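You operate a simulated robot arm through the tools that you are given. There is no shell and no other tool. Be economical: measure what you need, move in short steps, check, and stop when the job is done.

You are at the controls of a simulated robot arm. One attempt, no reset.

JOB
Stand each shaper in the boot that wants its size and press the boot rack's timer button once.
Fine: go by WANT on the boots' tickets and DRY on the shapers'; one boot needs none; wait till it shows DAMP 0.

It is judged by the outcome, as a careful person would: the job done as asked, and still so three seconds after it is handed in. It fails if anything else is knocked over, pushed out of place, dropped, spilled or broken.

ROBOT AND FRAMES
A 6-joint arm with a two-finger parallel gripper, fixed in place. Base frame: the origin is at the foot of the arm, x ahead of it, y to its left, z up. Units: mm, rad, N and s.
With the tool pointing down near the work surface it reaches from about 180 to 760 mm from the base axis. Its first joint turns from -2.897 to 2.897 rad. Payload 3.91 kg.
The tool frame sits at the grasp point between the pads (the TCP): z along the fingers, y along the line on which they close. The tips reach 30 mm beyond it. Largest opening 110 mm; finger width 20, thickness 10; the body of the gripper, 48 by 112 mm, starts 55 mm behind the TCP.
Orientation is told as [roll, pitch, yaw] about the base's x, y, z axes, in that order, counted from this pose: with the fingers straight down and closing along the base's y, the tool's x points along the base's -x, its y along +y and its z along -z.

CONTROLS
- The arm moves only by the tool move_arm. Its argument "deltas" is a list of rows, each a list of 7 numbers: the turn, a rotation vector about the tool's x, y, z in rad, then the shift along the tool's x, y, z in mm, then the closure in counts, from 0 (fully open) to 255 (shut). In form: [[wx, wy, wz, tx, ty, tz, hand], ...]. A call has 1 to 10 rows; each row is the pose to reach, as a shift and turn from the pose commanded when the call began, along the tool's axes at that moment. A row lasts 0.2 s, in which the tool goes at most 50 mm and 0.15 rad; a call with a longer step from one row to the next is refused whole, and so is a gripper value outside its range. Where a pose cannot be reached the arm comes as near as it can. A force on the tool above 40 N (or 10 N above the force at the start of the call, whichever is more), or a blocked arm, ends the call early, and 0.2 s more pass. Each finger travels about 45 mm/s and halts on what it meets, pressing with about 23 N; the grip force reading is that of the motor and also rises with nothing between the fingers. The clock runs only during rows and for 0.2 s after the last one: add rows that repeat a pose to give the fingers time. It gives the time, the measured TCP pose, the force on the tool (base axes), the opening and the grip force at its end, in the units of the frame above (readings bear some noise), with the torque about the TCP (base axes, N m) and any sound that the robot's microphone picked up, and new pictures: "pictures" is both (left out), scene, wrist or none.
- Cameras (640 x 400 px; columns grow to the right, rows downward): "scene" is fixed at [400.3, -649.2, 1567.9]; the picture's right is [0.96, 0.27, 0.00], its down [0.25, -0.90, -0.36] and it looks along [-0.10, 0.35, -0.93] (base axes); focal length 273 px, centre (320, 200). "wrist" rides on the gripper at [71, 22, -107] in the tool frame; the picture's right is [-0.29, 0.96, 0.00], its down [-0.76, -0.23, -0.61] and it looks along [-0.58, -0.18, 0.79] (tool axes); focal length 243 px, centre (320, 200). There is no depth. A picture from a camera that has moved, and an enlarged one, comes with that camera's place and axes in the base frame and with its lens.
- raise_lower(by): slides the trunk up (or, below 0, down) by that many mm; the arm rides with it, the base frame stays. It gives what a move gives, with no picture.
- close_up(camera, box): a new picture of the part [left, top, right, bottom] of that camera's present view, enlarged. The clock stands still meanwhile.
- job_done(): hands the job in; it is judged then, once.

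Work in short steps. Places have to be worked out from the pictures, the camera data and where the tool is seen: move nearer, look again, correct. Check each grasp and each placing, and mend what went wrong. You have 120 turns and 200 pictures in all, those below and enlarged ones among them. Open the gripper and draw the arm clear of the work before you hand the job in, unless the task says otherwise; then end with one line.

The tools are called as name(argument=value, ...) on one line, values as JSON. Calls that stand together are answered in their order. move_arm: Moves the arm, as the interface text tells. Its arguments: {"type":"object","properties":{"deltas":{"type":"array","items":{"type":"array","items":{"type":"number"}}},"pictures":{"type":"string","enum":["both","scene","wrist","none"]}},"required":["deltas"]} The other tools are called the same way: raise_lower (by) slides the trunk up or down; close_up (camera, box) takes an enlarged picture of a part of a camera's view; job_done () hands the job in.

At the start:

```text
time: 0.0
eef_pos: [99.1, -385.3, 1184.2]
tcp_rot: [0.0, -0.001, 0.0]
contact_force: [0.1, 0.3, -0.2]
ft_torque: [-0.01, -0.03, -0.01]
width: 110.2
grasp_force: 0.1
trunk travel left (down, up): [-525.0, 65.0]
```

scene: 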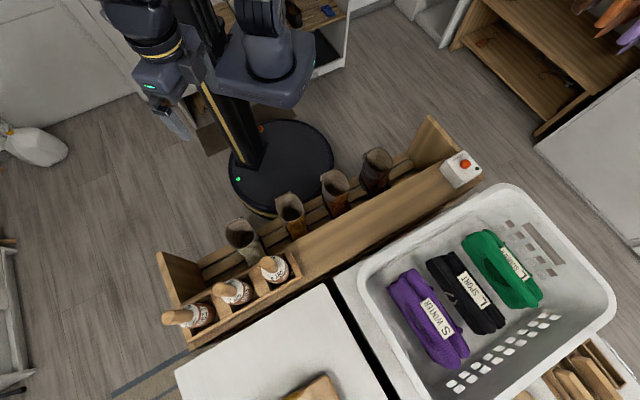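
wrist: 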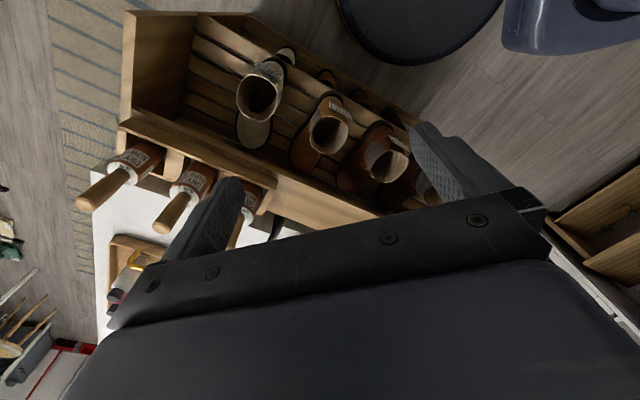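

The rack shows four boots, three shapers in a holder at its left end and a button box at its right end. I take close-ups to read the tickets.

close_up(camera="scene", box=[150, 200, 310, 350])

close_up(camera="scene", box=[210, 120, 490, 280])

close_up(camera="wrist", box=[60, 120, 280, 260])

close_up(camera="wrist", box=[220, 40, 440, 200])

```text
2.67 times, centred on (230, 275) of scene
camera zoom: at [400.3, -649.2, 1567.9], right [0.96, 0.27, 0.0], down [0.25, -0.9, -0.36], along [-0.1, 0.35, -0.93], focal length 728 px, centre (560, 0)
```

zoom: 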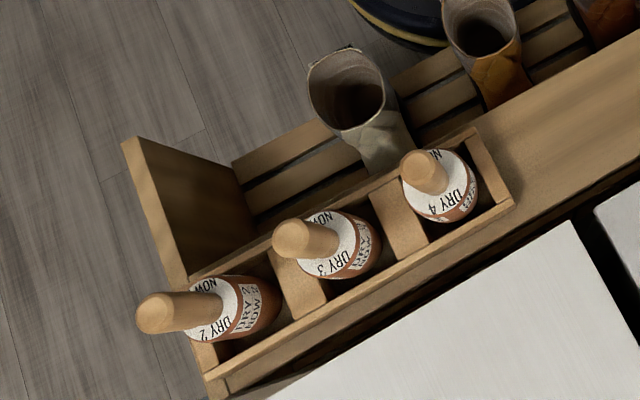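

```text
2.29 times, centred on (350, 200) of scene
camera zoom: at [400.3, -649.2, 1567.9], right [0.96, 0.27, 0.0], down [0.25, -0.9, -0.36], along [-0.1, 0.35, -0.93], focal length 624 px, centre (251, 200)
```

zoom: 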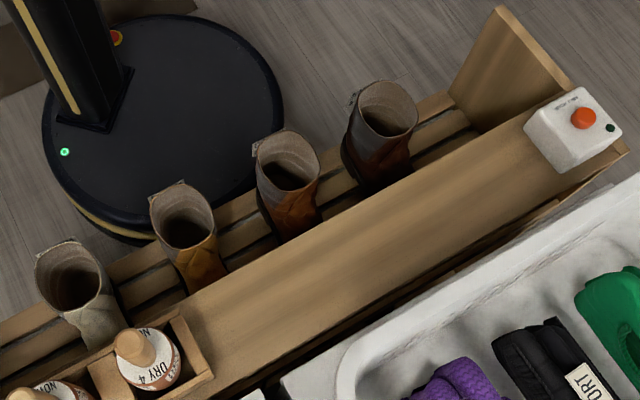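

```text
2.86 times, centred on (170, 190) of wrist
camera zoom: at [28.2, -362.8, 1291.1], right [0.29, 0.96, 0.0], down [0.76, -0.23, 0.61], along [0.58, -0.18, -0.79], focal length 693 px, centre (749, 229)
```

zoom: 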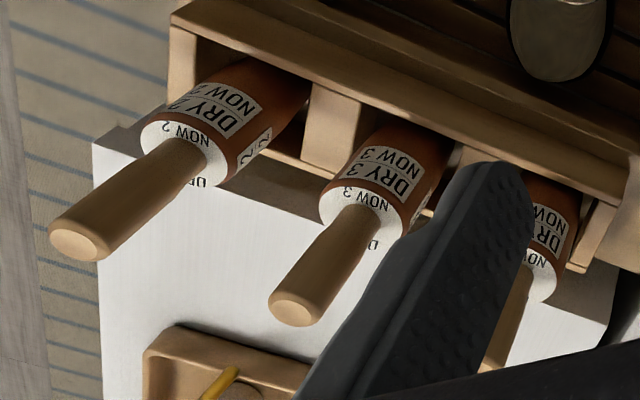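

```text
2.50 times, centred on (330, 120) of wrist
camera zoom: at [28.2, -362.8, 1291.1], right [0.29, 0.96, 0.0], down [0.76, -0.23, 0.61], along [0.58, -0.18, -0.79], focal length 606 px, centre (295, 400)
```

zoom: 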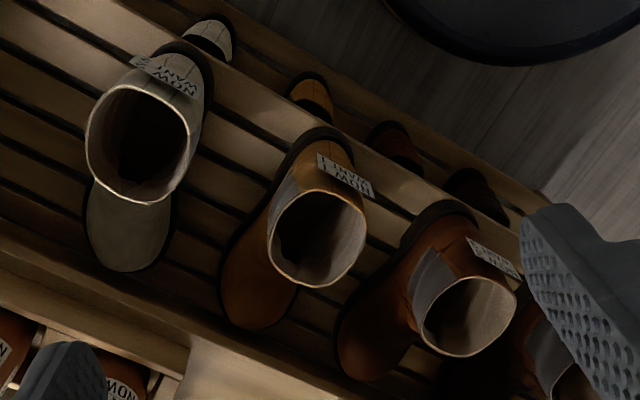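

The tickets sit at the boots' backs. I zoom further, and look at the button box too.

close_up(camera="wrist", box=[262, 52, 302, 77])

close_up(camera="wrist", box=[322, 86, 362, 111])

close_up(camera="wrist", box=[380, 118, 420, 143])

close_up(camera="scene", box=[430, 140, 494, 180])

close_up(camera="scene", box=[240, 230, 304, 290])

```text
16.00 times, centred on (282, 64) of wrist
camera zoom: at [28.2, -362.8, 1291.1], right [0.29, 0.96, 0.0], down [0.76, -0.23, 0.61], along [0.58, -0.18, -0.79], focal length 3882 px, centre (928, 2368)
```

zoom: 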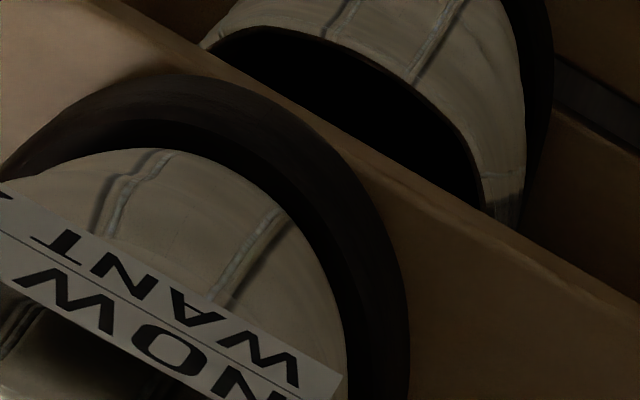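

```text
16.00 times, centred on (342, 98) of wrist
camera zoom: at [28.2, -362.8, 1291.1], right [0.29, 0.96, 0.0], down [0.76, -0.23, 0.61], along [0.58, -0.18, -0.79], focal length 3882 px, centre (-32, 1824)
```

zoom: 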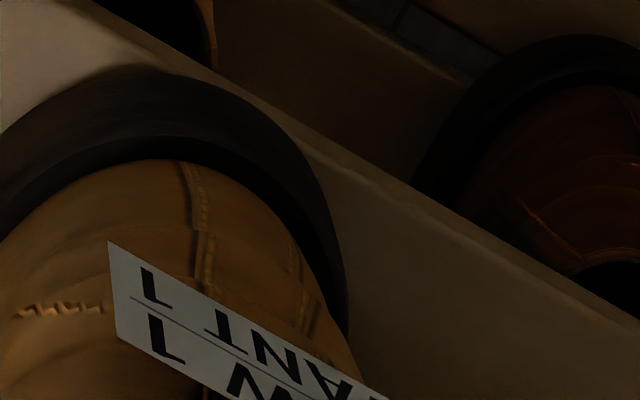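

```text
16.00 times, centred on (400, 130) of wrist
camera zoom: at [28.2, -362.8, 1291.1], right [0.29, 0.96, 0.0], down [0.76, -0.23, 0.61], along [0.58, -0.18, -0.79], focal length 3882 px, centre (-960, 1312)
```

zoom: 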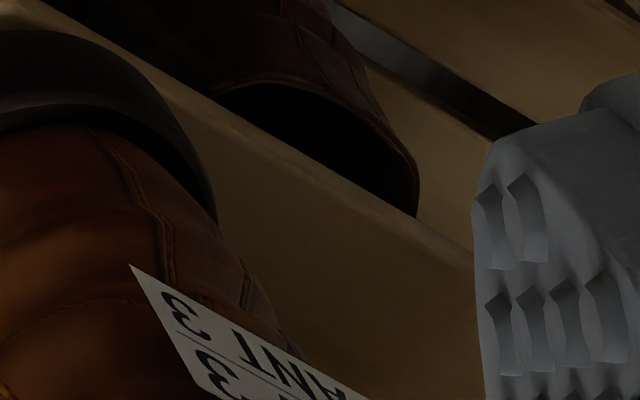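

```text
10.00 times, centred on (462, 160) of scene
camera zoom: at [400.3, -649.2, 1567.9], right [0.96, 0.27, 0.0], down [0.25, -0.9, -0.36], along [-0.1, 0.35, -0.93], focal length 2731 px, centre (-1100, 600)
```

zoom: 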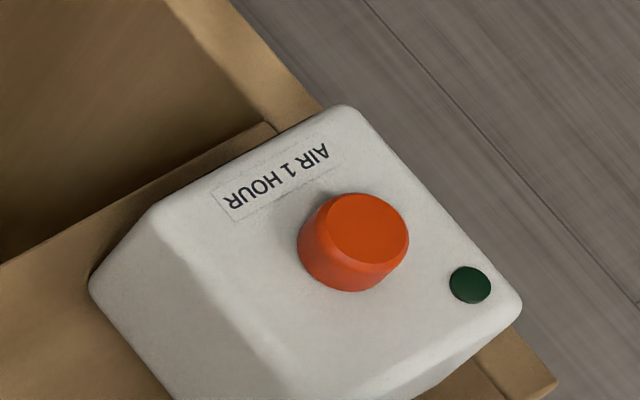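

```text
6.67 times, centred on (272, 260) of scene
camera zoom: at [400.3, -649.2, 1567.9], right [0.96, 0.27, 0.0], down [0.25, -0.9, -0.36], along [-0.1, 0.35, -0.93], focal length 1821 px, centre (640, -200)
```

zoom: 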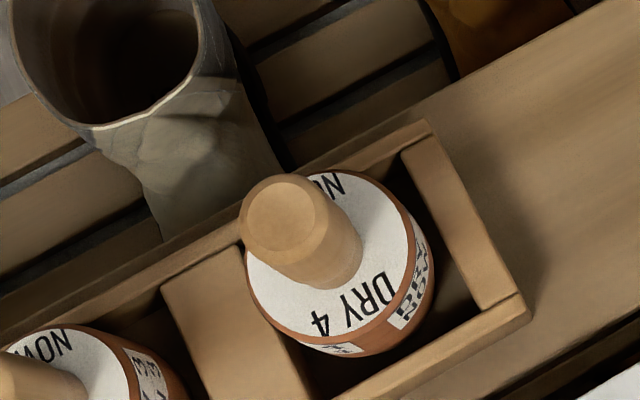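

close_up(camera="wrist", box=[258, 54, 298, 79])

close_up(camera="wrist", box=[326, 92, 366, 117])

close_up(camera="wrist", box=[384, 124, 424, 149])

close_up(camera="wrist", box=[100, 140, 164, 190])

close_up(camera="wrist", box=[165, 155, 265, 225])

```text
16.00 times, centred on (278, 66) of wrist
camera zoom: at [28.2, -362.8, 1291.1], right [0.29, 0.96, 0.0], down [0.76, -0.23, 0.61], along [0.58, -0.18, -0.79], focal length 3882 px, centre (992, 2336)
```

zoom: 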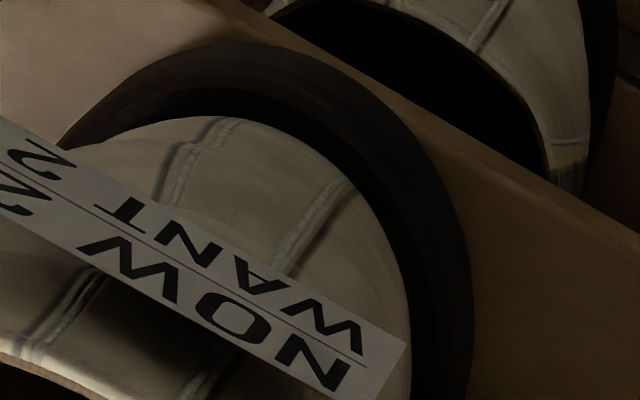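

```text
16.00 times, centred on (346, 104) of wrist
camera zoom: at [28.2, -362.8, 1291.1], right [0.29, 0.96, 0.0], down [0.76, -0.23, 0.61], along [0.58, -0.18, -0.79], focal length 3882 px, centre (-96, 1728)
```

zoom: 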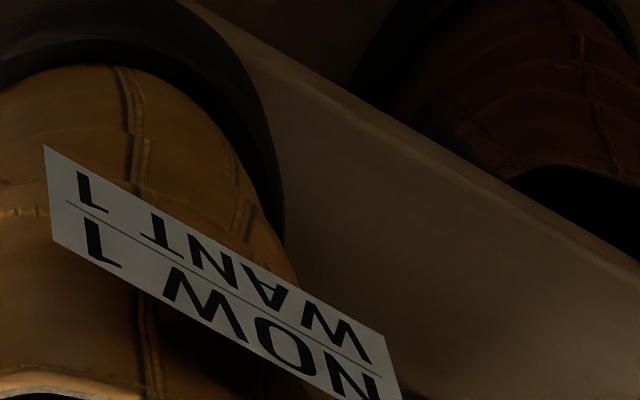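

```text
16.00 times, centred on (404, 136) of wrist
camera zoom: at [28.2, -362.8, 1291.1], right [0.29, 0.96, 0.0], down [0.76, -0.23, 0.61], along [0.58, -0.18, -0.79], focal length 3882 px, centre (-1024, 1216)
```

zoom: 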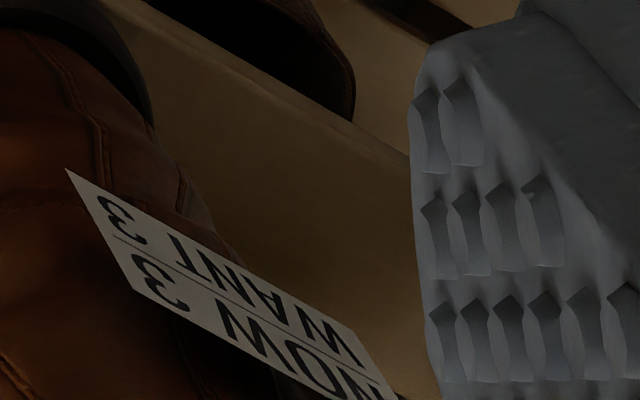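

```text
8.00 times, centred on (132, 165) of wrist
camera zoom: at [28.2, -362.8, 1291.1], right [0.29, 0.96, 0.0], down [0.76, -0.23, 0.61], along [0.58, -0.18, -0.79], focal length 1941 px, centre (1824, 480)
```

zoom: 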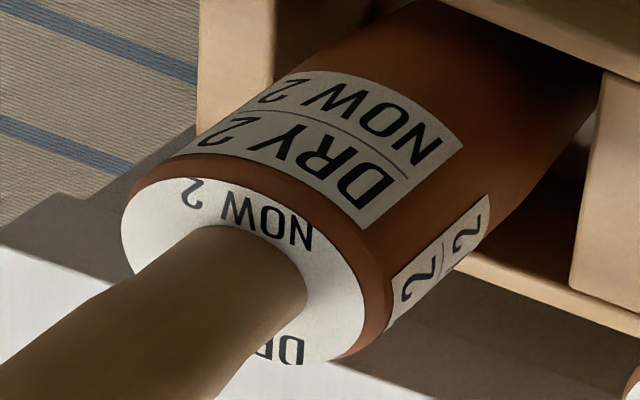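

```text
5.71 times, centred on (215, 190) of wrist
camera zoom: at [28.2, -362.8, 1291.1], right [0.29, 0.96, 0.0], down [0.76, -0.23, 0.61], along [0.58, -0.18, -0.79], focal length 1386 px, centre (920, 257)
```

zoom: 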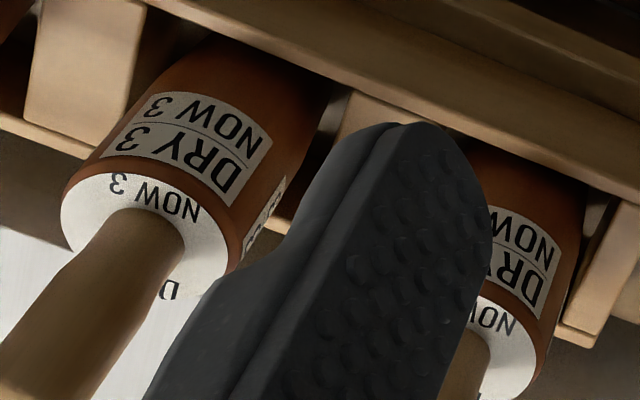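

Boots 1–3 want 2, 1, 3; the shapers are DRY 2, 3, 4. I move the arm over to see boot 4's ticket and the timer from the robot's side.

move_arm(deltas=[[0, 0, 0.06, -23, 32, 0, 0], [0, 0, 0.12, -46, 64, 0, 0], [0, 0, 0.18, -69, 96, 0, 0], [0, 0, 0.24, -92, 128, 0, 0], [0, 0, 0.3, -115, 160, 0, 0], [0, 0, 0.36, -138, 192, 0, 0], [0, 0, 0.42, -161, 224, 0, 0], [0, 0, 0.48, -184, 256, 0, 0], [0, 0, 0.5, -207, 288, 0, 0], [0, 0, 0.5, -230, 320, 0, 0]], pictures="both")

```text
time: 2.2
eef_pos: [330.3, -64.4, 1186.9]
tcp_rot: [-0.001, 0.0, -0.499]
contact_force: [0.4, -0.4, 0.5]
ft_torque: [0.01, -0.03, 0.01]
width: 109.9
grasp_force: 0.1
trunk travel left (down, up): [-525.0, 65.0]
camera wrist: at [278.6, -11.4, 1293.0], right [0.71, 0.7, 0.0], down [0.56, -0.57, 0.61], along [0.43, -0.43, -0.79], focal length 243 px, centre (320, 200)
```

scene: 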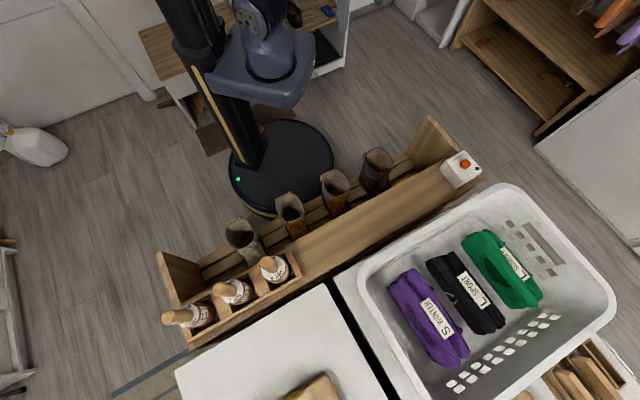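
wrist: 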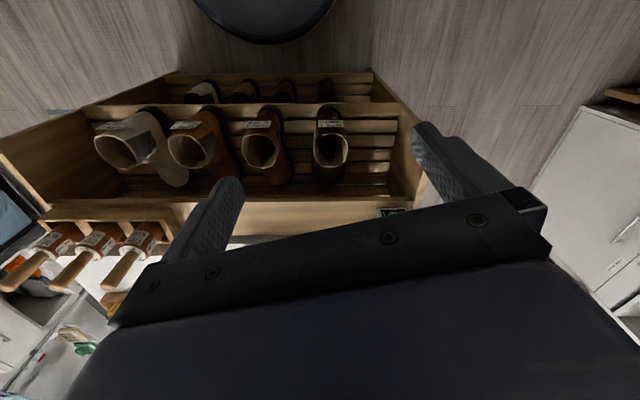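

close_up(camera="wrist", box=[360, 195, 430, 235])

close_up(camera="wrist", box=[310, 105, 358, 135])

close_up(camera="wrist", box=[80, 90, 360, 200])

close_up(camera="wrist", box=[0, 200, 180, 310])

```text
9.14 times, centred on (395, 215) of wrist
camera zoom: at [278.6, -11.4, 1293.0], right [0.71, 0.7, 0.0], down [0.56, -0.57, 0.61], along [0.43, -0.43, -0.79], focal length 2218 px, centre (-366, 63)
```

zoom: 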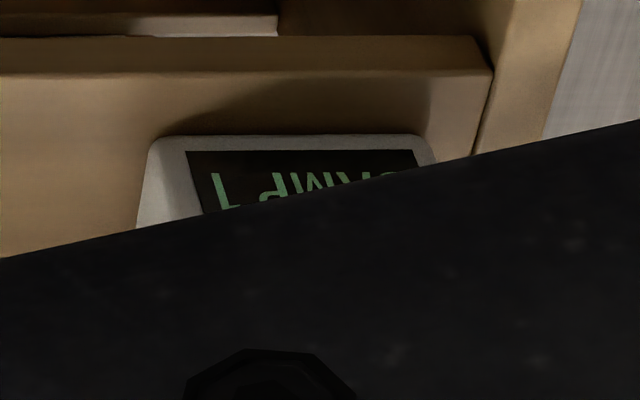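

```text
13.33 times, centred on (334, 120) of wrist
camera zoom: at [278.6, -11.4, 1293.0], right [0.71, 0.7, 0.0], down [0.56, -0.57, 0.61], along [0.43, -0.43, -0.79], focal length 3235 px, centre (133, 1267)
```

zoom: 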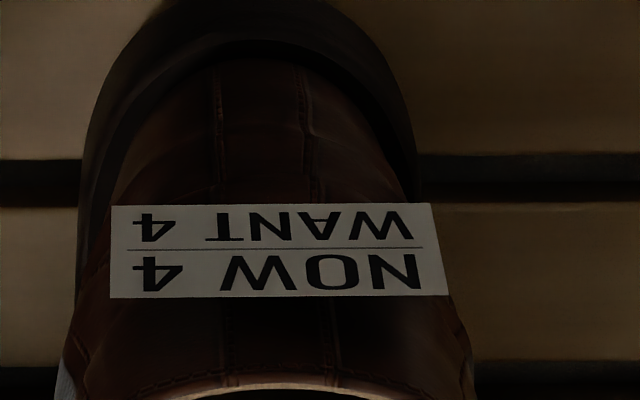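

```text
2.29 times, centred on (220, 145) of wrist
camera zoom: at [278.6, -11.4, 1293.0], right [0.71, 0.7, 0.0], down [0.56, -0.57, 0.61], along [0.43, -0.43, -0.79], focal length 555 px, centre (549, 326)
```

zoom: 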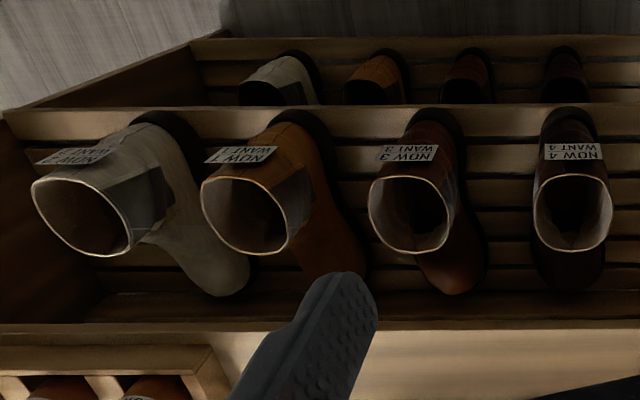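

```text
3.56 times, centred on (90, 255) of wrist
camera zoom: at [278.6, -11.4, 1293.0], right [0.71, 0.7, 0.0], down [0.56, -0.57, 0.61], along [0.43, -0.43, -0.79], focal length 863 px, centre (1138, 4)
```

zoom: 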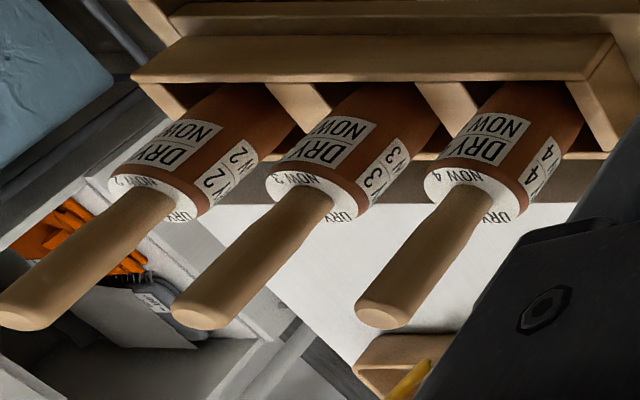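

Boot 4 wants 4, boot 2 (WANT 1) needs none, and the display reads DAMP 1. Handle tops look to be near z≈1022 with shaper 4 at about (277,-603), so I move toward it, still high, and look again.

move_arm(deltas=[[0, 0, 0.03, -18, -42, 4, 0], [0, 0, 0.06, -36, -84, 8, 0], [0, 0, 0.09, -54, -126, 12, 0], [0, 0, 0.12, -72, -168, 16, 0], [0, 0, 0.15, -90, -210, 20, 0], [0, 0, 0.18, -108, -252, 24, 0], [0, 0, 0.21, -126, -294, 28, 0], [0, 0, 0.24, -144, -336, 32, 0], [0, 0, 0.27, -162, -378, 36, 0], [0, 0, 0.285, -175, -410, 40, 0]], pictures="wrist")

```text
time: 4.4
eef_pos: [288.7, -508.1, 1144.3]
tcp_rot: [0.001, 0.0, -0.784]
contact_force: [-1.1, 0.1, -0.7]
ft_torque: [0.0, -0.03, 0.0]
width: 110.4
grasp_force: 0.0
trunk travel left (down, up): [-525.0, 65.0]
camera wrist: at [253.4, -442.2, 1251.2], right [0.88, 0.47, 0.0], down [0.38, -0.7, 0.61], along [0.29, -0.54, -0.79], focal length 243 px, centre (320, 200)
```

wrist: 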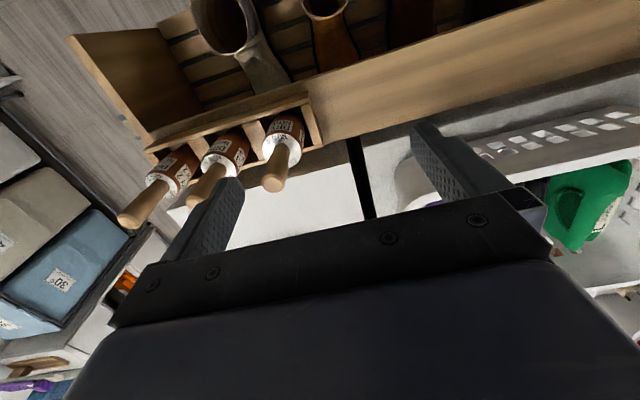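

All views agree: shaper 4's handle top is at (278,-603,1022), 3's at (208,-667), 2's at (138,-744). I move to hover above shaper 4.

move_arm(deltas=[[0, 0, 0, -20, -25, 18, 0], [0, 0, 0, -40, -50, 36, 0], [0, 0, 0, -59.5, -74.8, 50, 0]], pictures="both")

```text
time: 5.2
eef_pos: [274.8, -604.1, 1094.5]
tcp_rot: [0.001, 0.001, -0.785]
contact_force: [0.1, 0.4, 0.3]
ft_torque: [0.01, 0.0, -0.01]
width: 110.1
grasp_force: 0.1
trunk travel left (down, up): [-525.0, 65.0]
camera wrist: at [240.2, -537.9, 1200.8], right [0.88, 0.47, 0.0], down [0.38, -0.7, 0.61], along [0.29, -0.54, -0.79], focal length 243 px, centre (320, 200)
```

scene: 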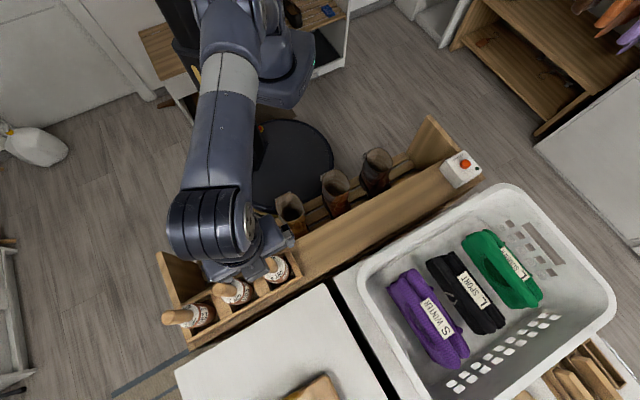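
wrist: 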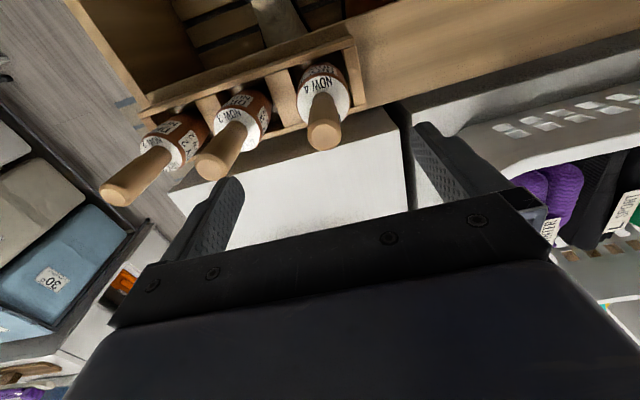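

The handle's axis lines up within about 3 mm. I descend over it with the fingers slightly narrowed to clear shaper 3.

move_arm(deltas=[[0, 0, 0, -2.5, 1.8, 0, 50], [0, 0, 0, -2.5, 1.8, 30, 60], [0, 0, 0, -2.5, 1.8, 60, 60], [0, 0, 0, -2.5, 1.8, 90, 60], [0, 0, 0, -2.5, 1.8, 107, 60]], pictures="both")

```text
time: 6.4
eef_pos: [278.4, -604.5, 985.4]
tcp_rot: [-0.001, -0.001, -0.784]
contact_force: [-0.5, -0.2, 0.5]
ft_torque: [-0.04, 0.0, 0.0]
width: 84.2
grasp_force: 0.0
trunk travel left (down, up): [-525.0, 65.0]
camera wrist: at [243.7, -538.9, 1092.5], right [0.88, 0.47, 0.0], down [0.38, -0.7, 0.61], along [0.29, -0.54, -0.79], focal length 243 px, centre (320, 200)
```

scene: 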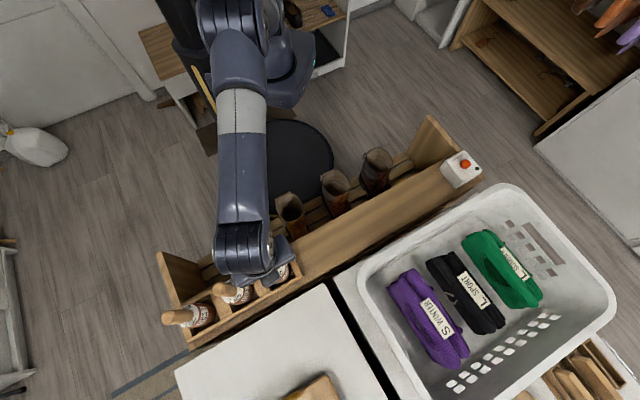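
wrist: 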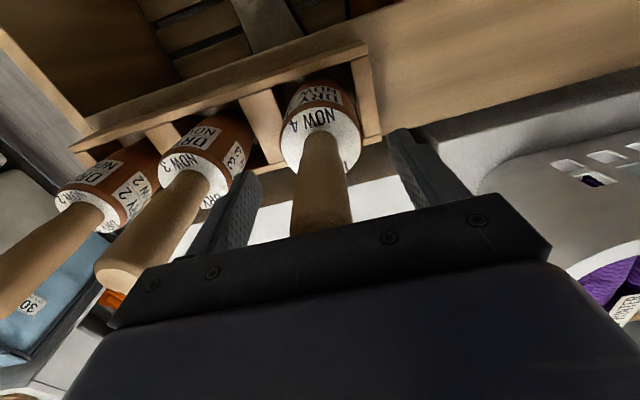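

The handle is between the fingers, centred and clear of the neighbour. I close on it.

move_arm(deltas=[[0, 0, 0, 0, 0, 0, 255], [0, 0, 0, 0, 0, 0, 255], [0, 0, 0, 0, 0, 0, 255], [0, 0, 0, 0, 0, 0, 255], [0, 0, 0, 0, 0, 0, 255], [0, 0, 0, 0, 0, 0, 255]], pictures="wrist")

```text
time: 7.8
eef_pos: [278.9, -605.0, 985.3]
tcp_rot: [0.001, 0.001, -0.785]
contact_force: [-0.3, -0.8, 0.2]
ft_torque: [-0.1, 0.05, -0.02]
width: 25.6
grasp_force: 22.7
trunk travel left (down, up): [-525.0, 65.0]
camera wrist: at [243.6, -538.8, 1092.9], right [0.88, 0.47, 0.0], down [0.38, -0.7, 0.61], along [0.29, -0.54, -0.79], focal length 243 px, centre (320, 200)
```

wrist: 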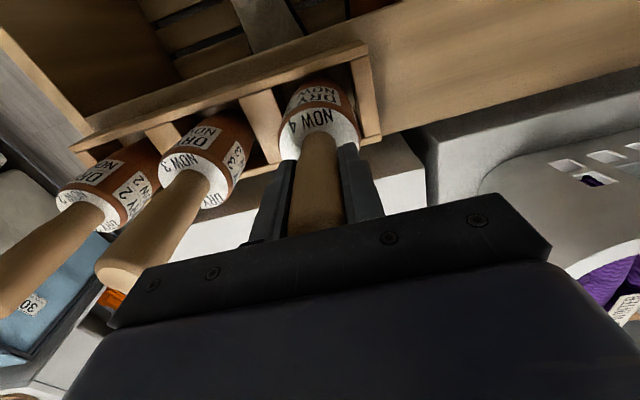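

Gripped at 25.6 mm. I lift straight up in steps and check.

move_arm(deltas=[[0, 0, 0, 0, 0, -15, 255], [0, 0, 0, 0, 0, -40, 255], [0, 0, 0, 0, 0, -70, 255], [0, 0, 0, 0, 0, -100, 255], [0, 0, 0, 0, 0, -130, 255]], pictures="both")

```text
time: 9.0
eef_pos: [278.4, -604.2, 1117.1]
tcp_rot: [0.0, 0.001, -0.785]
contact_force: [0.3, 0.3, -1.7]
ft_torque: [0.05, -0.07, -0.03]
width: 25.2
grasp_force: 23.0
trunk travel left (down, up): [-525.0, 65.0]
camera wrist: at [243.7, -538.1, 1224.2], right [0.88, 0.47, 0.0], down [0.38, -0.7, 0.61], along [0.29, -0.54, -0.79], focal length 243 px, centre (320, 200)
```

scene: 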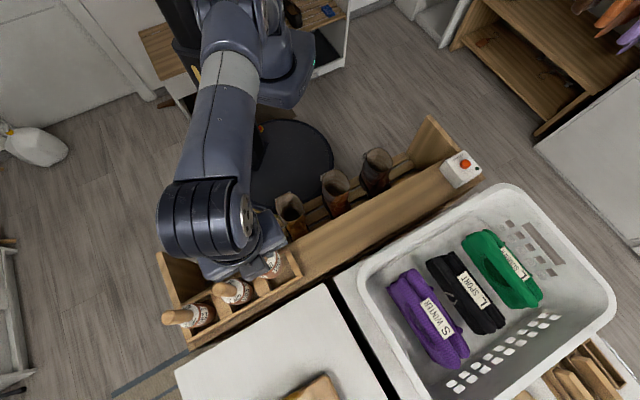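
wrist: 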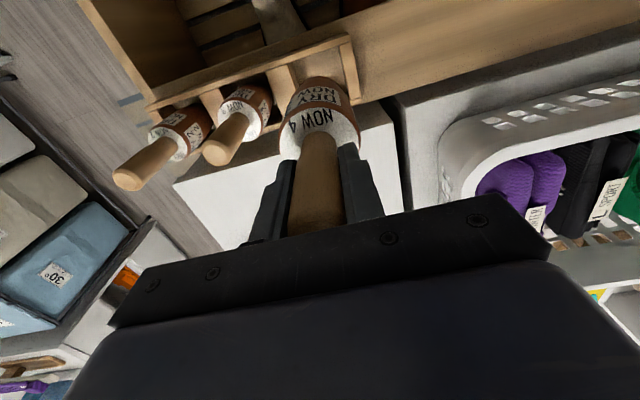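

It lifted cleanly. I raise it further, then check the bottom clears the holder.

move_arm(deltas=[[0, 0, 0, 0, 0, -40, 255], [0, 0, 0, 0, 0, -80, 255]], pictures="scene")

close_up(camera="scene", box=[150, 180, 330, 340])

```text
time: 9.6
eef_pos: [270.8, -590.6, 1185.7]
tcp_rot: [0.0, 0.002, -0.784]
contact_force: [-0.7, -0.7, -2.2]
ft_torque: [0.02, 0.04, 0.02]
width: 25.4
grasp_force: 23.2
out of reach, approached as far as the arm can: row 2
trunk travel left (down, up): [-525.0, 65.0]
```

scene: 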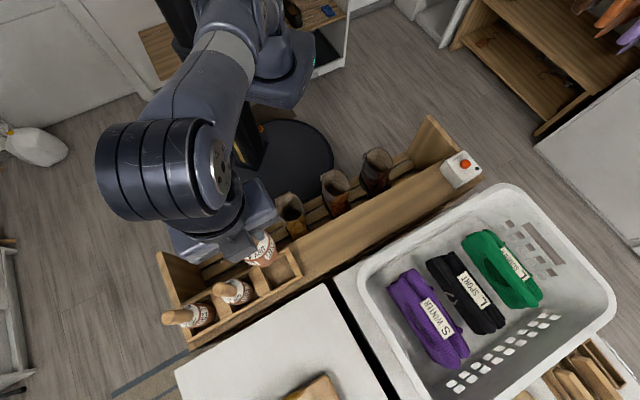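

```text
2.50 times, centred on (240, 260) of scene
camera zoom: at [400.3, -649.2, 1567.9], right [0.96, 0.27, 0.0], down [0.25, -0.9, -0.36], along [-0.1, 0.35, -0.93], focal length 683 px, centre (520, 50)
```

zoom: 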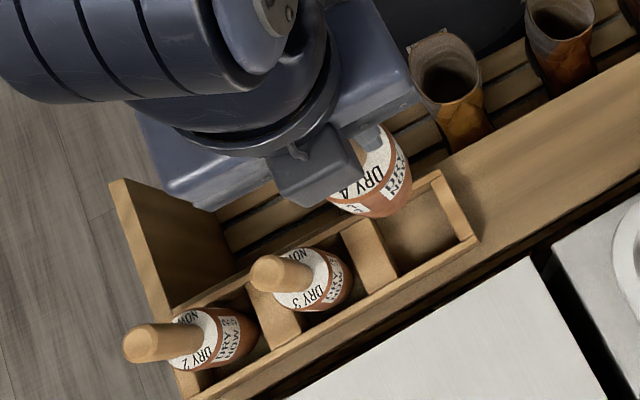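

The shaper is clear of the holder (the arm hit its high reach limit and drew in slightly). I carry it toward boot 4 over the boots, staying high.

move_arm(deltas=[[0, 0, 0, 12, 33, 10, 255], [0, 0, 0, 29, 77, 20, 255], [0, 0, 0, 46, 120, 30, 255], [0, 0, 0, 62, 164, 40, 255], [0, 0, 0, 78, 208, 45, 255], [0, 0, 0, 94, 252, 50, 255], [0, 0, 0, 110, 296, 50, 255], [0, 0, 0, 126, 340, 50, 255], [0, 0, 0, 142, 384, 50, 255], [0, 0, 0, 150, 405, 50, 255]], pictures="both")

```text
time: 11.8
eef_pos: [454.0, -197.4, 1135.9]
tcp_rot: [0.002, 0.001, -0.786]
contact_force: [0.4, -0.2, -2.0]
ft_torque: [0.02, 0.04, -0.02]
width: 25.4
grasp_force: 22.8
trunk travel left (down, up): [-525.0, 65.0]
camera wrist: at [418.8, -130.5, 1242.8], right [0.88, 0.47, 0.0], down [0.37, -0.7, 0.61], along [0.29, -0.54, -0.79], focal length 243 px, centre (320, 200)
```

scene: 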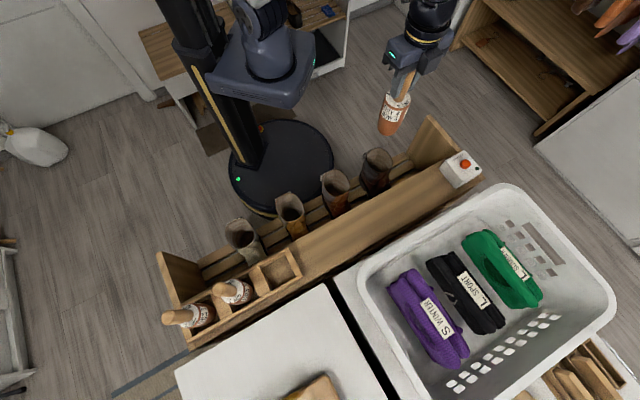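
wrist: 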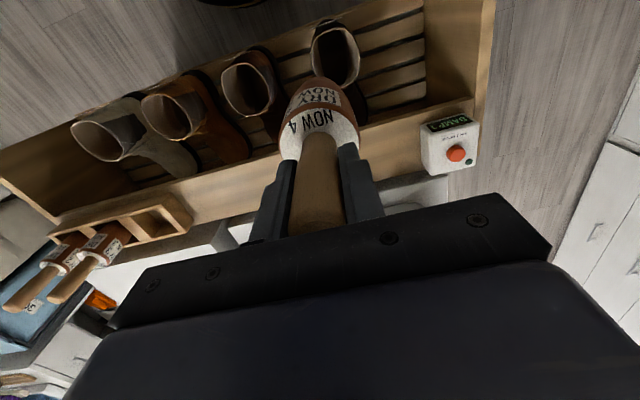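

Now I zoom to refine boot positions and the display.

close_up(camera="wrist", box=[60, 10, 380, 200])

close_up(camera="scene", box=[320, 60, 480, 200])

close_up(camera="wrist", box=[410, 100, 490, 180])

```text
2.00 times, centred on (220, 105) of wrist
camera zoom: at [418.8, -130.5, 1242.8], right [0.88, 0.47, 0.0], down [0.37, -0.7, 0.61], along [0.29, -0.54, -0.79], focal length 485 px, centre (520, 390)
```

zoom: 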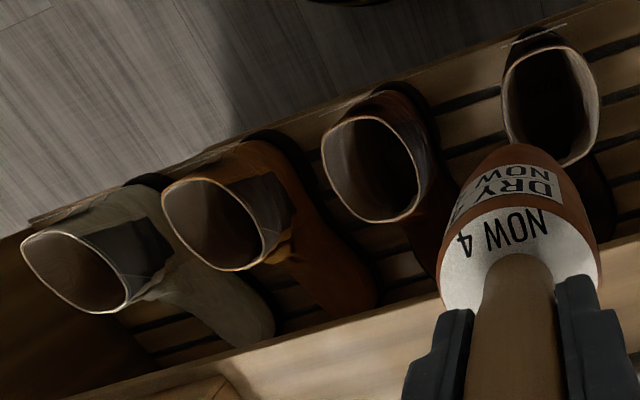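

```text
2.86 times, centred on (400, 130) of scene
camera zoom: at [400.3, -649.2, 1567.9], right [0.96, 0.27, 0.0], down [0.25, -0.9, -0.36], along [-0.1, 0.35, -0.93], focal length 780 px, centre (91, 400)
```

zoom: 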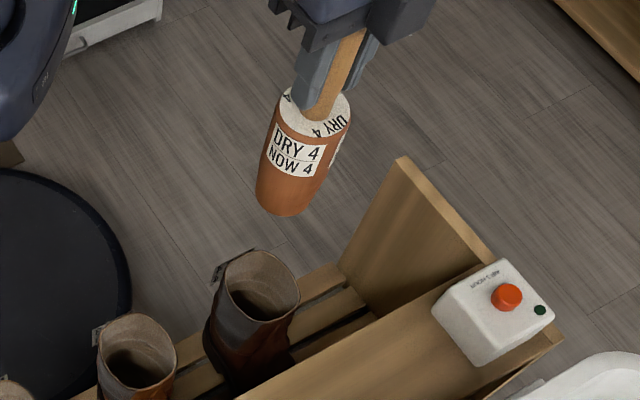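

```text
5.00 times, centred on (450, 140) of wrist
camera zoom: at [418.8, -130.5, 1242.8], right [0.88, 0.47, 0.0], down [0.37, -0.7, 0.61], along [0.29, -0.54, -0.79], focal length 1213 px, centre (-330, 500)
```

zoom: 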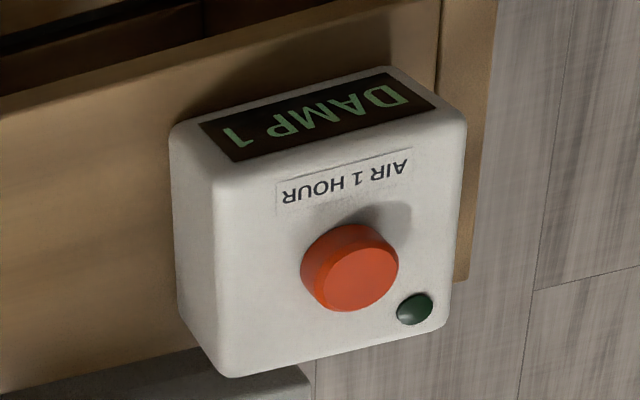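

Boot 4's rim centre works out to about (467,-168,785) and the shaper's bottom is ~165 mm below the TCP. I move over boot 4 and lower to just above the rim to check alignment.

move_arm(deltas=[[0, 0, 0, 11.6, 30, 10, 255], [0, 0, 0, 11.6, 30, 50, 255], [0, 0, 0, 11.6, 30, 90, 255], [0, 0, 0, 11.6, 30, 130, 255], [0, 0, 0, 11.6, 30, 150, 255]], pictures="both")

close_up(camera="scene", box=[330, 100, 430, 200])

close_up(camera="wrist", box=[240, 0, 420, 160])

```text
time: 13.0
eef_pos: [467.3, -168.0, 984.1]
tcp_rot: [0.0, 0.0, -0.78]
contact_force: [-0.2, 0.5, -1.4]
ft_torque: [0.0, -0.03, 0.02]
width: 25.6
grasp_force: 23.0
trunk travel left (down, up): [-525.0, 65.0]
camera wrist: at [433.5, -102.0, 1091.3], right [0.88, 0.47, 0.0], down [0.38, -0.7, 0.61], along [0.29, -0.54, -0.79], focal length 243 px, centre (320, 200)
```

scene: 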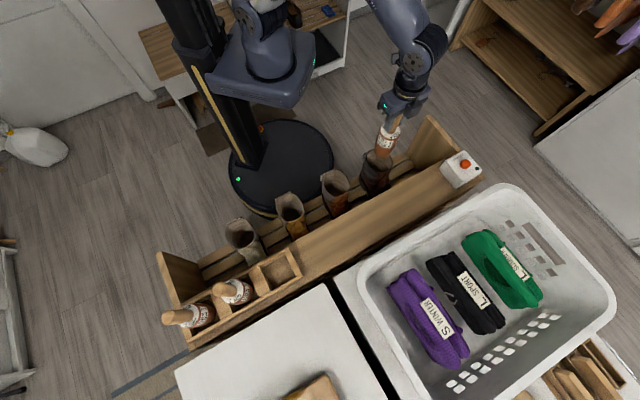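
wrist: 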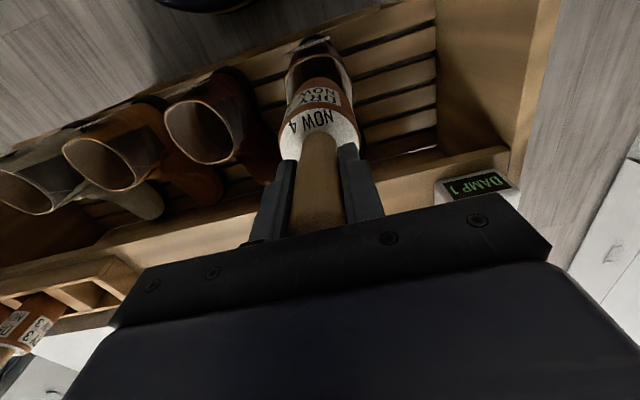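

```text
4.00 times, centred on (380, 150) of scene
camera zoom: at [400.3, -649.2, 1567.9], right [0.96, 0.27, 0.0], down [0.25, -0.9, -0.36], along [-0.1, 0.35, -0.93], focal length 1092 px, centre (80, 400)
```

zoom: 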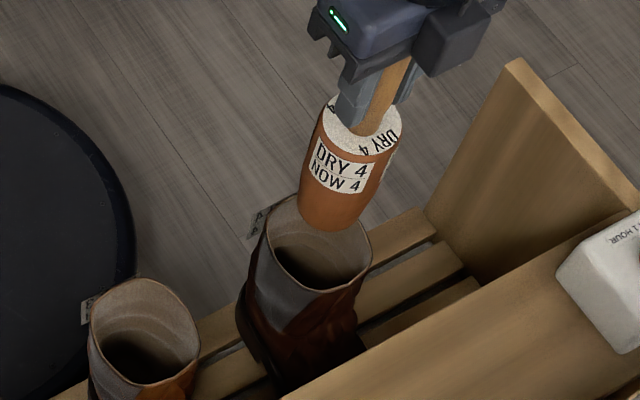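

```text
2.50 times, centred on (330, 80) of wrist
camera zoom: at [433.5, -102.0, 1091.3], right [0.88, 0.47, 0.0], down [0.38, -0.7, 0.61], along [0.29, -0.54, -0.79], focal length 606 px, centre (295, 500)
```

zoom: 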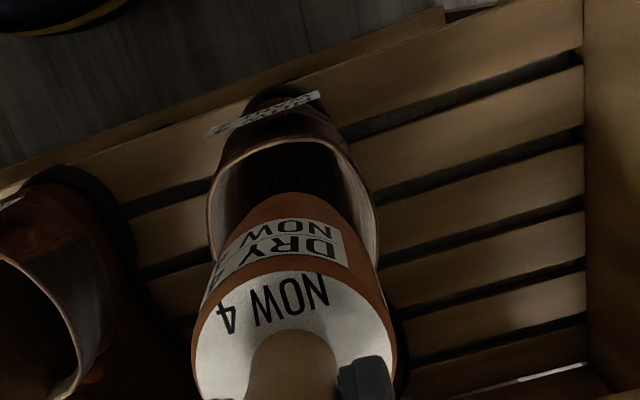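

The shaper (≈58 mm wide) sits centred over the ~80 mm opening. I lower it slowly into the boot.

move_arm(deltas=[[0, 0, 0, 0, 1, 20, 255], [0, 0, 0, 0, 1, 40, 255], [0, 0, 0, 0, 1, 60, 255], [0, 0, 0, 0, 1, 80, 255], [0, 0, 0, 0, 1, 95, 255]], pictures="both")

close_up(camera="scene", box=[330, 100, 430, 200])

```text
time: 14.2
eef_pos: [467.5, -167.1, 890.4]
tcp_rot: [-0.001, 0.0, -0.783]
contact_force: [1.1, -2.2, -1.8]
ft_torque: [-0.24, -0.04, 0.04]
width: 25.4
grasp_force: 23.0
trunk travel left (down, up): [-525.0, 65.0]
camera wrist: at [432.5, -100.6, 996.5], right [0.88, 0.47, 0.0], down [0.38, -0.7, 0.61], along [0.29, -0.54, -0.79], focal length 243 px, centre (320, 200)
```

scene: 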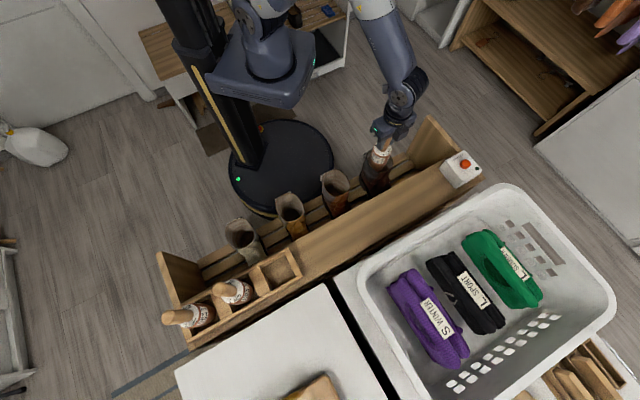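
wrist: 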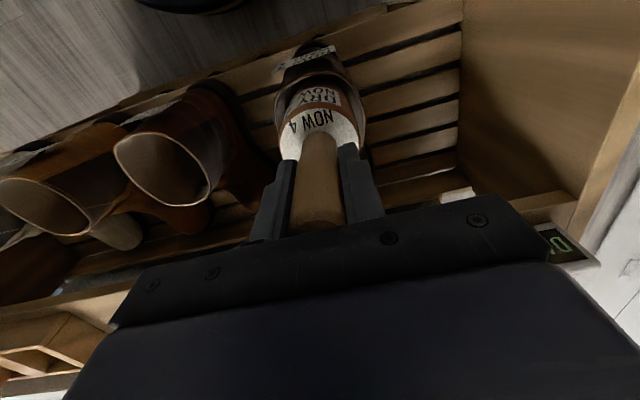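

```text
4.00 times, centred on (380, 150) of scene
camera zoom: at [400.3, -649.2, 1567.9], right [0.96, 0.27, 0.0], down [0.25, -0.9, -0.36], along [-0.1, 0.35, -0.93], focal length 1092 px, centre (80, 400)
```

zoom: 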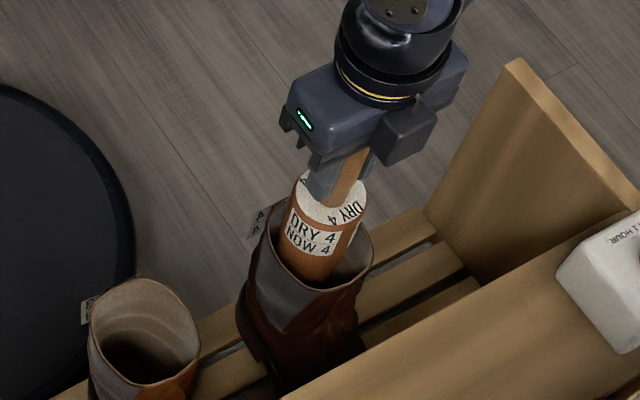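

It is entering; a small side force (+x,-y) says it brushes the back wall, so I shift 6 mm away from the robot and lower further.

move_arm(deltas=[[0, 0, 0, -6, 0, 0, 255], [0, 0, 0, -6, 0, 12, 255], [0, 0, 0, -6, 0, 24, 255], [0, 0, 0, -6, 0, 36, 255]], pictures="wrist")

close_up(camera="scene", box=[330, 100, 430, 200])

```text
time: 15.2
eef_pos: [472.7, -172.2, 854.8]
tcp_rot: [0.0, 0.0, -0.784]
contact_force: [1.2, 1.0, -1.4]
ft_torque: [0.04, -0.02, 0.0]
width: 25.2
grasp_force: 23.2
trunk travel left (down, up): [-525.0, 65.0]
camera wrist: at [437.9, -105.6, 961.8], right [0.88, 0.47, 0.0], down [0.38, -0.7, 0.61], along [0.29, -0.54, -0.79], focal length 243 px, centre (320, 200)
```

wrist: 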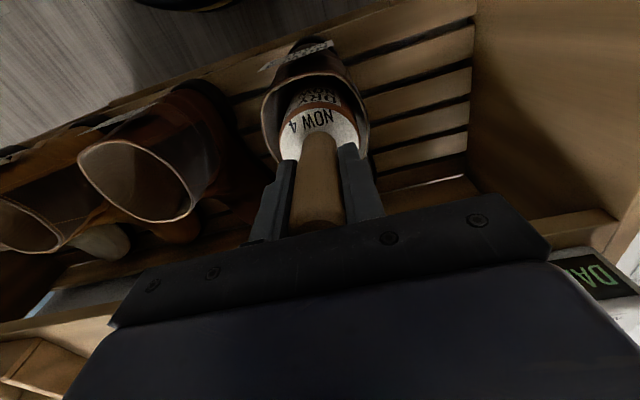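

```text
4.00 times, centred on (380, 150) of scene
camera zoom: at [400.3, -649.2, 1567.9], right [0.96, 0.27, 0.0], down [0.25, -0.9, -0.36], along [-0.1, 0.35, -0.93], focal length 1092 px, centre (80, 400)
```

zoom: 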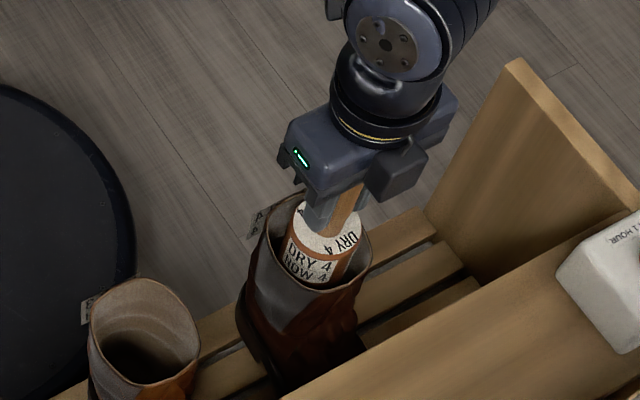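

Free now. I keep lowering in small steps until it lands.

move_arm(deltas=[[0, 0, 0, 0, 0, 8, 255], [0, 0, 0, 0, 0, 16, 255], [0, 0, 0, 0, 0, 24, 255], [0, 0, 0, 0, 0, 30, 255]], pictures="wrist")

close_up(camera="scene", box=[330, 100, 430, 200])

```text
time: 16.2
eef_pos: [472.4, -172.2, 827.3]
tcp_rot: [0.0, -0.001, -0.783]
contact_force: [-1.2, -1.4, 20.5]
ft_torque: [-0.39, 0.25, -0.04]
width: 25.6
grasp_force: 23.3
trunk travel left (down, up): [-525.0, 65.0]
camera wrist: at [437.2, -105.9, 932.3], right [0.88, 0.47, 0.0], down [0.37, -0.7, 0.61], along [0.29, -0.54, -0.79], focal length 243 px, centre (320, 200)
```

wrist: 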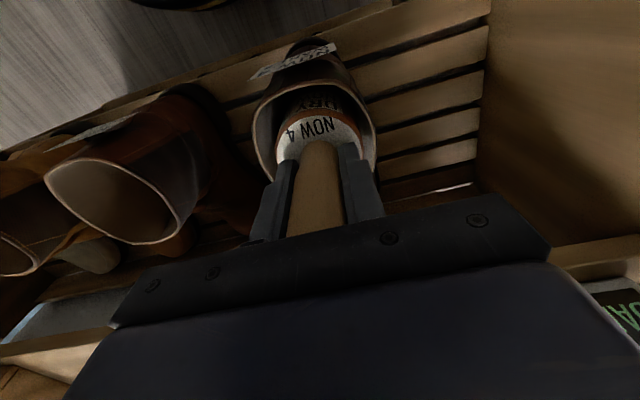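

```text
4.00 times, centred on (380, 150) of scene
camera zoom: at [400.3, -649.2, 1567.9], right [0.96, 0.27, 0.0], down [0.25, -0.9, -0.36], along [-0.1, 0.35, -0.93], focal length 1092 px, centre (80, 400)
```

zoom: 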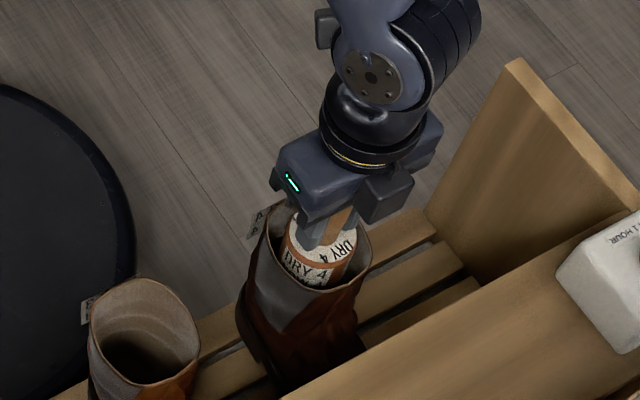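

It landed (≈22 N upward). I ease off slightly and open the fingers a little, whose tips are above the rim.

move_arm(deltas=[[0, 0, 0, 0, 0, -1.5, 255], [0, 0, 0, 0, 0, -1.5, 140], [0, 0, 0, 0, 0, -1.5, 130], [0, 0, 0, 0, 0, -1.5, 130], [0, 0, 0, 0, 0, -1.5, 130]], pictures="wrist")

close_up(camera="scene", box=[330, 100, 430, 200])

```text
time: 17.4
eef_pos: [472.3, -171.5, 826.1]
tcp_rot: [0.001, 0.001, -0.785]
contact_force: [0.5, 0.2, -0.2]
ft_torque: [-0.01, -0.02, 0.0]
width: 53.8
grasp_force: 0.0
trunk travel left (down, up): [-525.0, 65.0]
camera wrist: at [437.4, -105.8, 933.1], right [0.88, 0.47, 0.0], down [0.38, -0.7, 0.61], along [0.29, -0.54, -0.79], focal length 243 px, centre (320, 200)
```

wrist: 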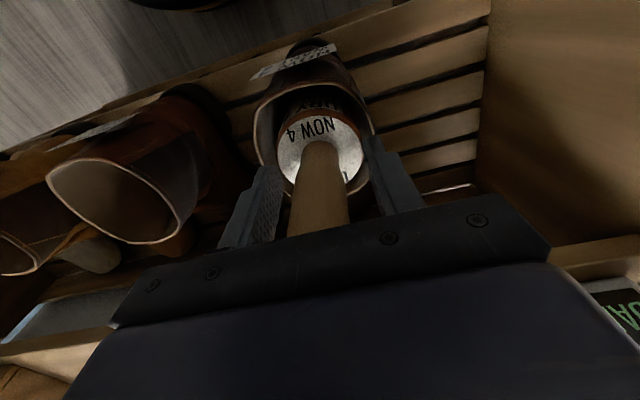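

```text
4.00 times, centred on (380, 150) of scene
camera zoom: at [400.3, -649.2, 1567.9], right [0.96, 0.27, 0.0], down [0.25, -0.9, -0.36], along [-0.1, 0.35, -0.93], focal length 1092 px, centre (80, 400)
```

zoom: 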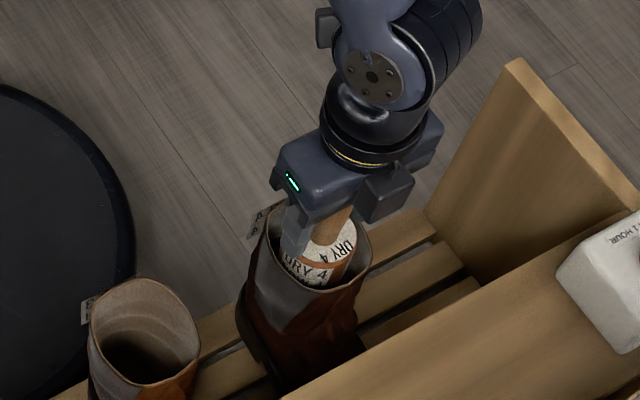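

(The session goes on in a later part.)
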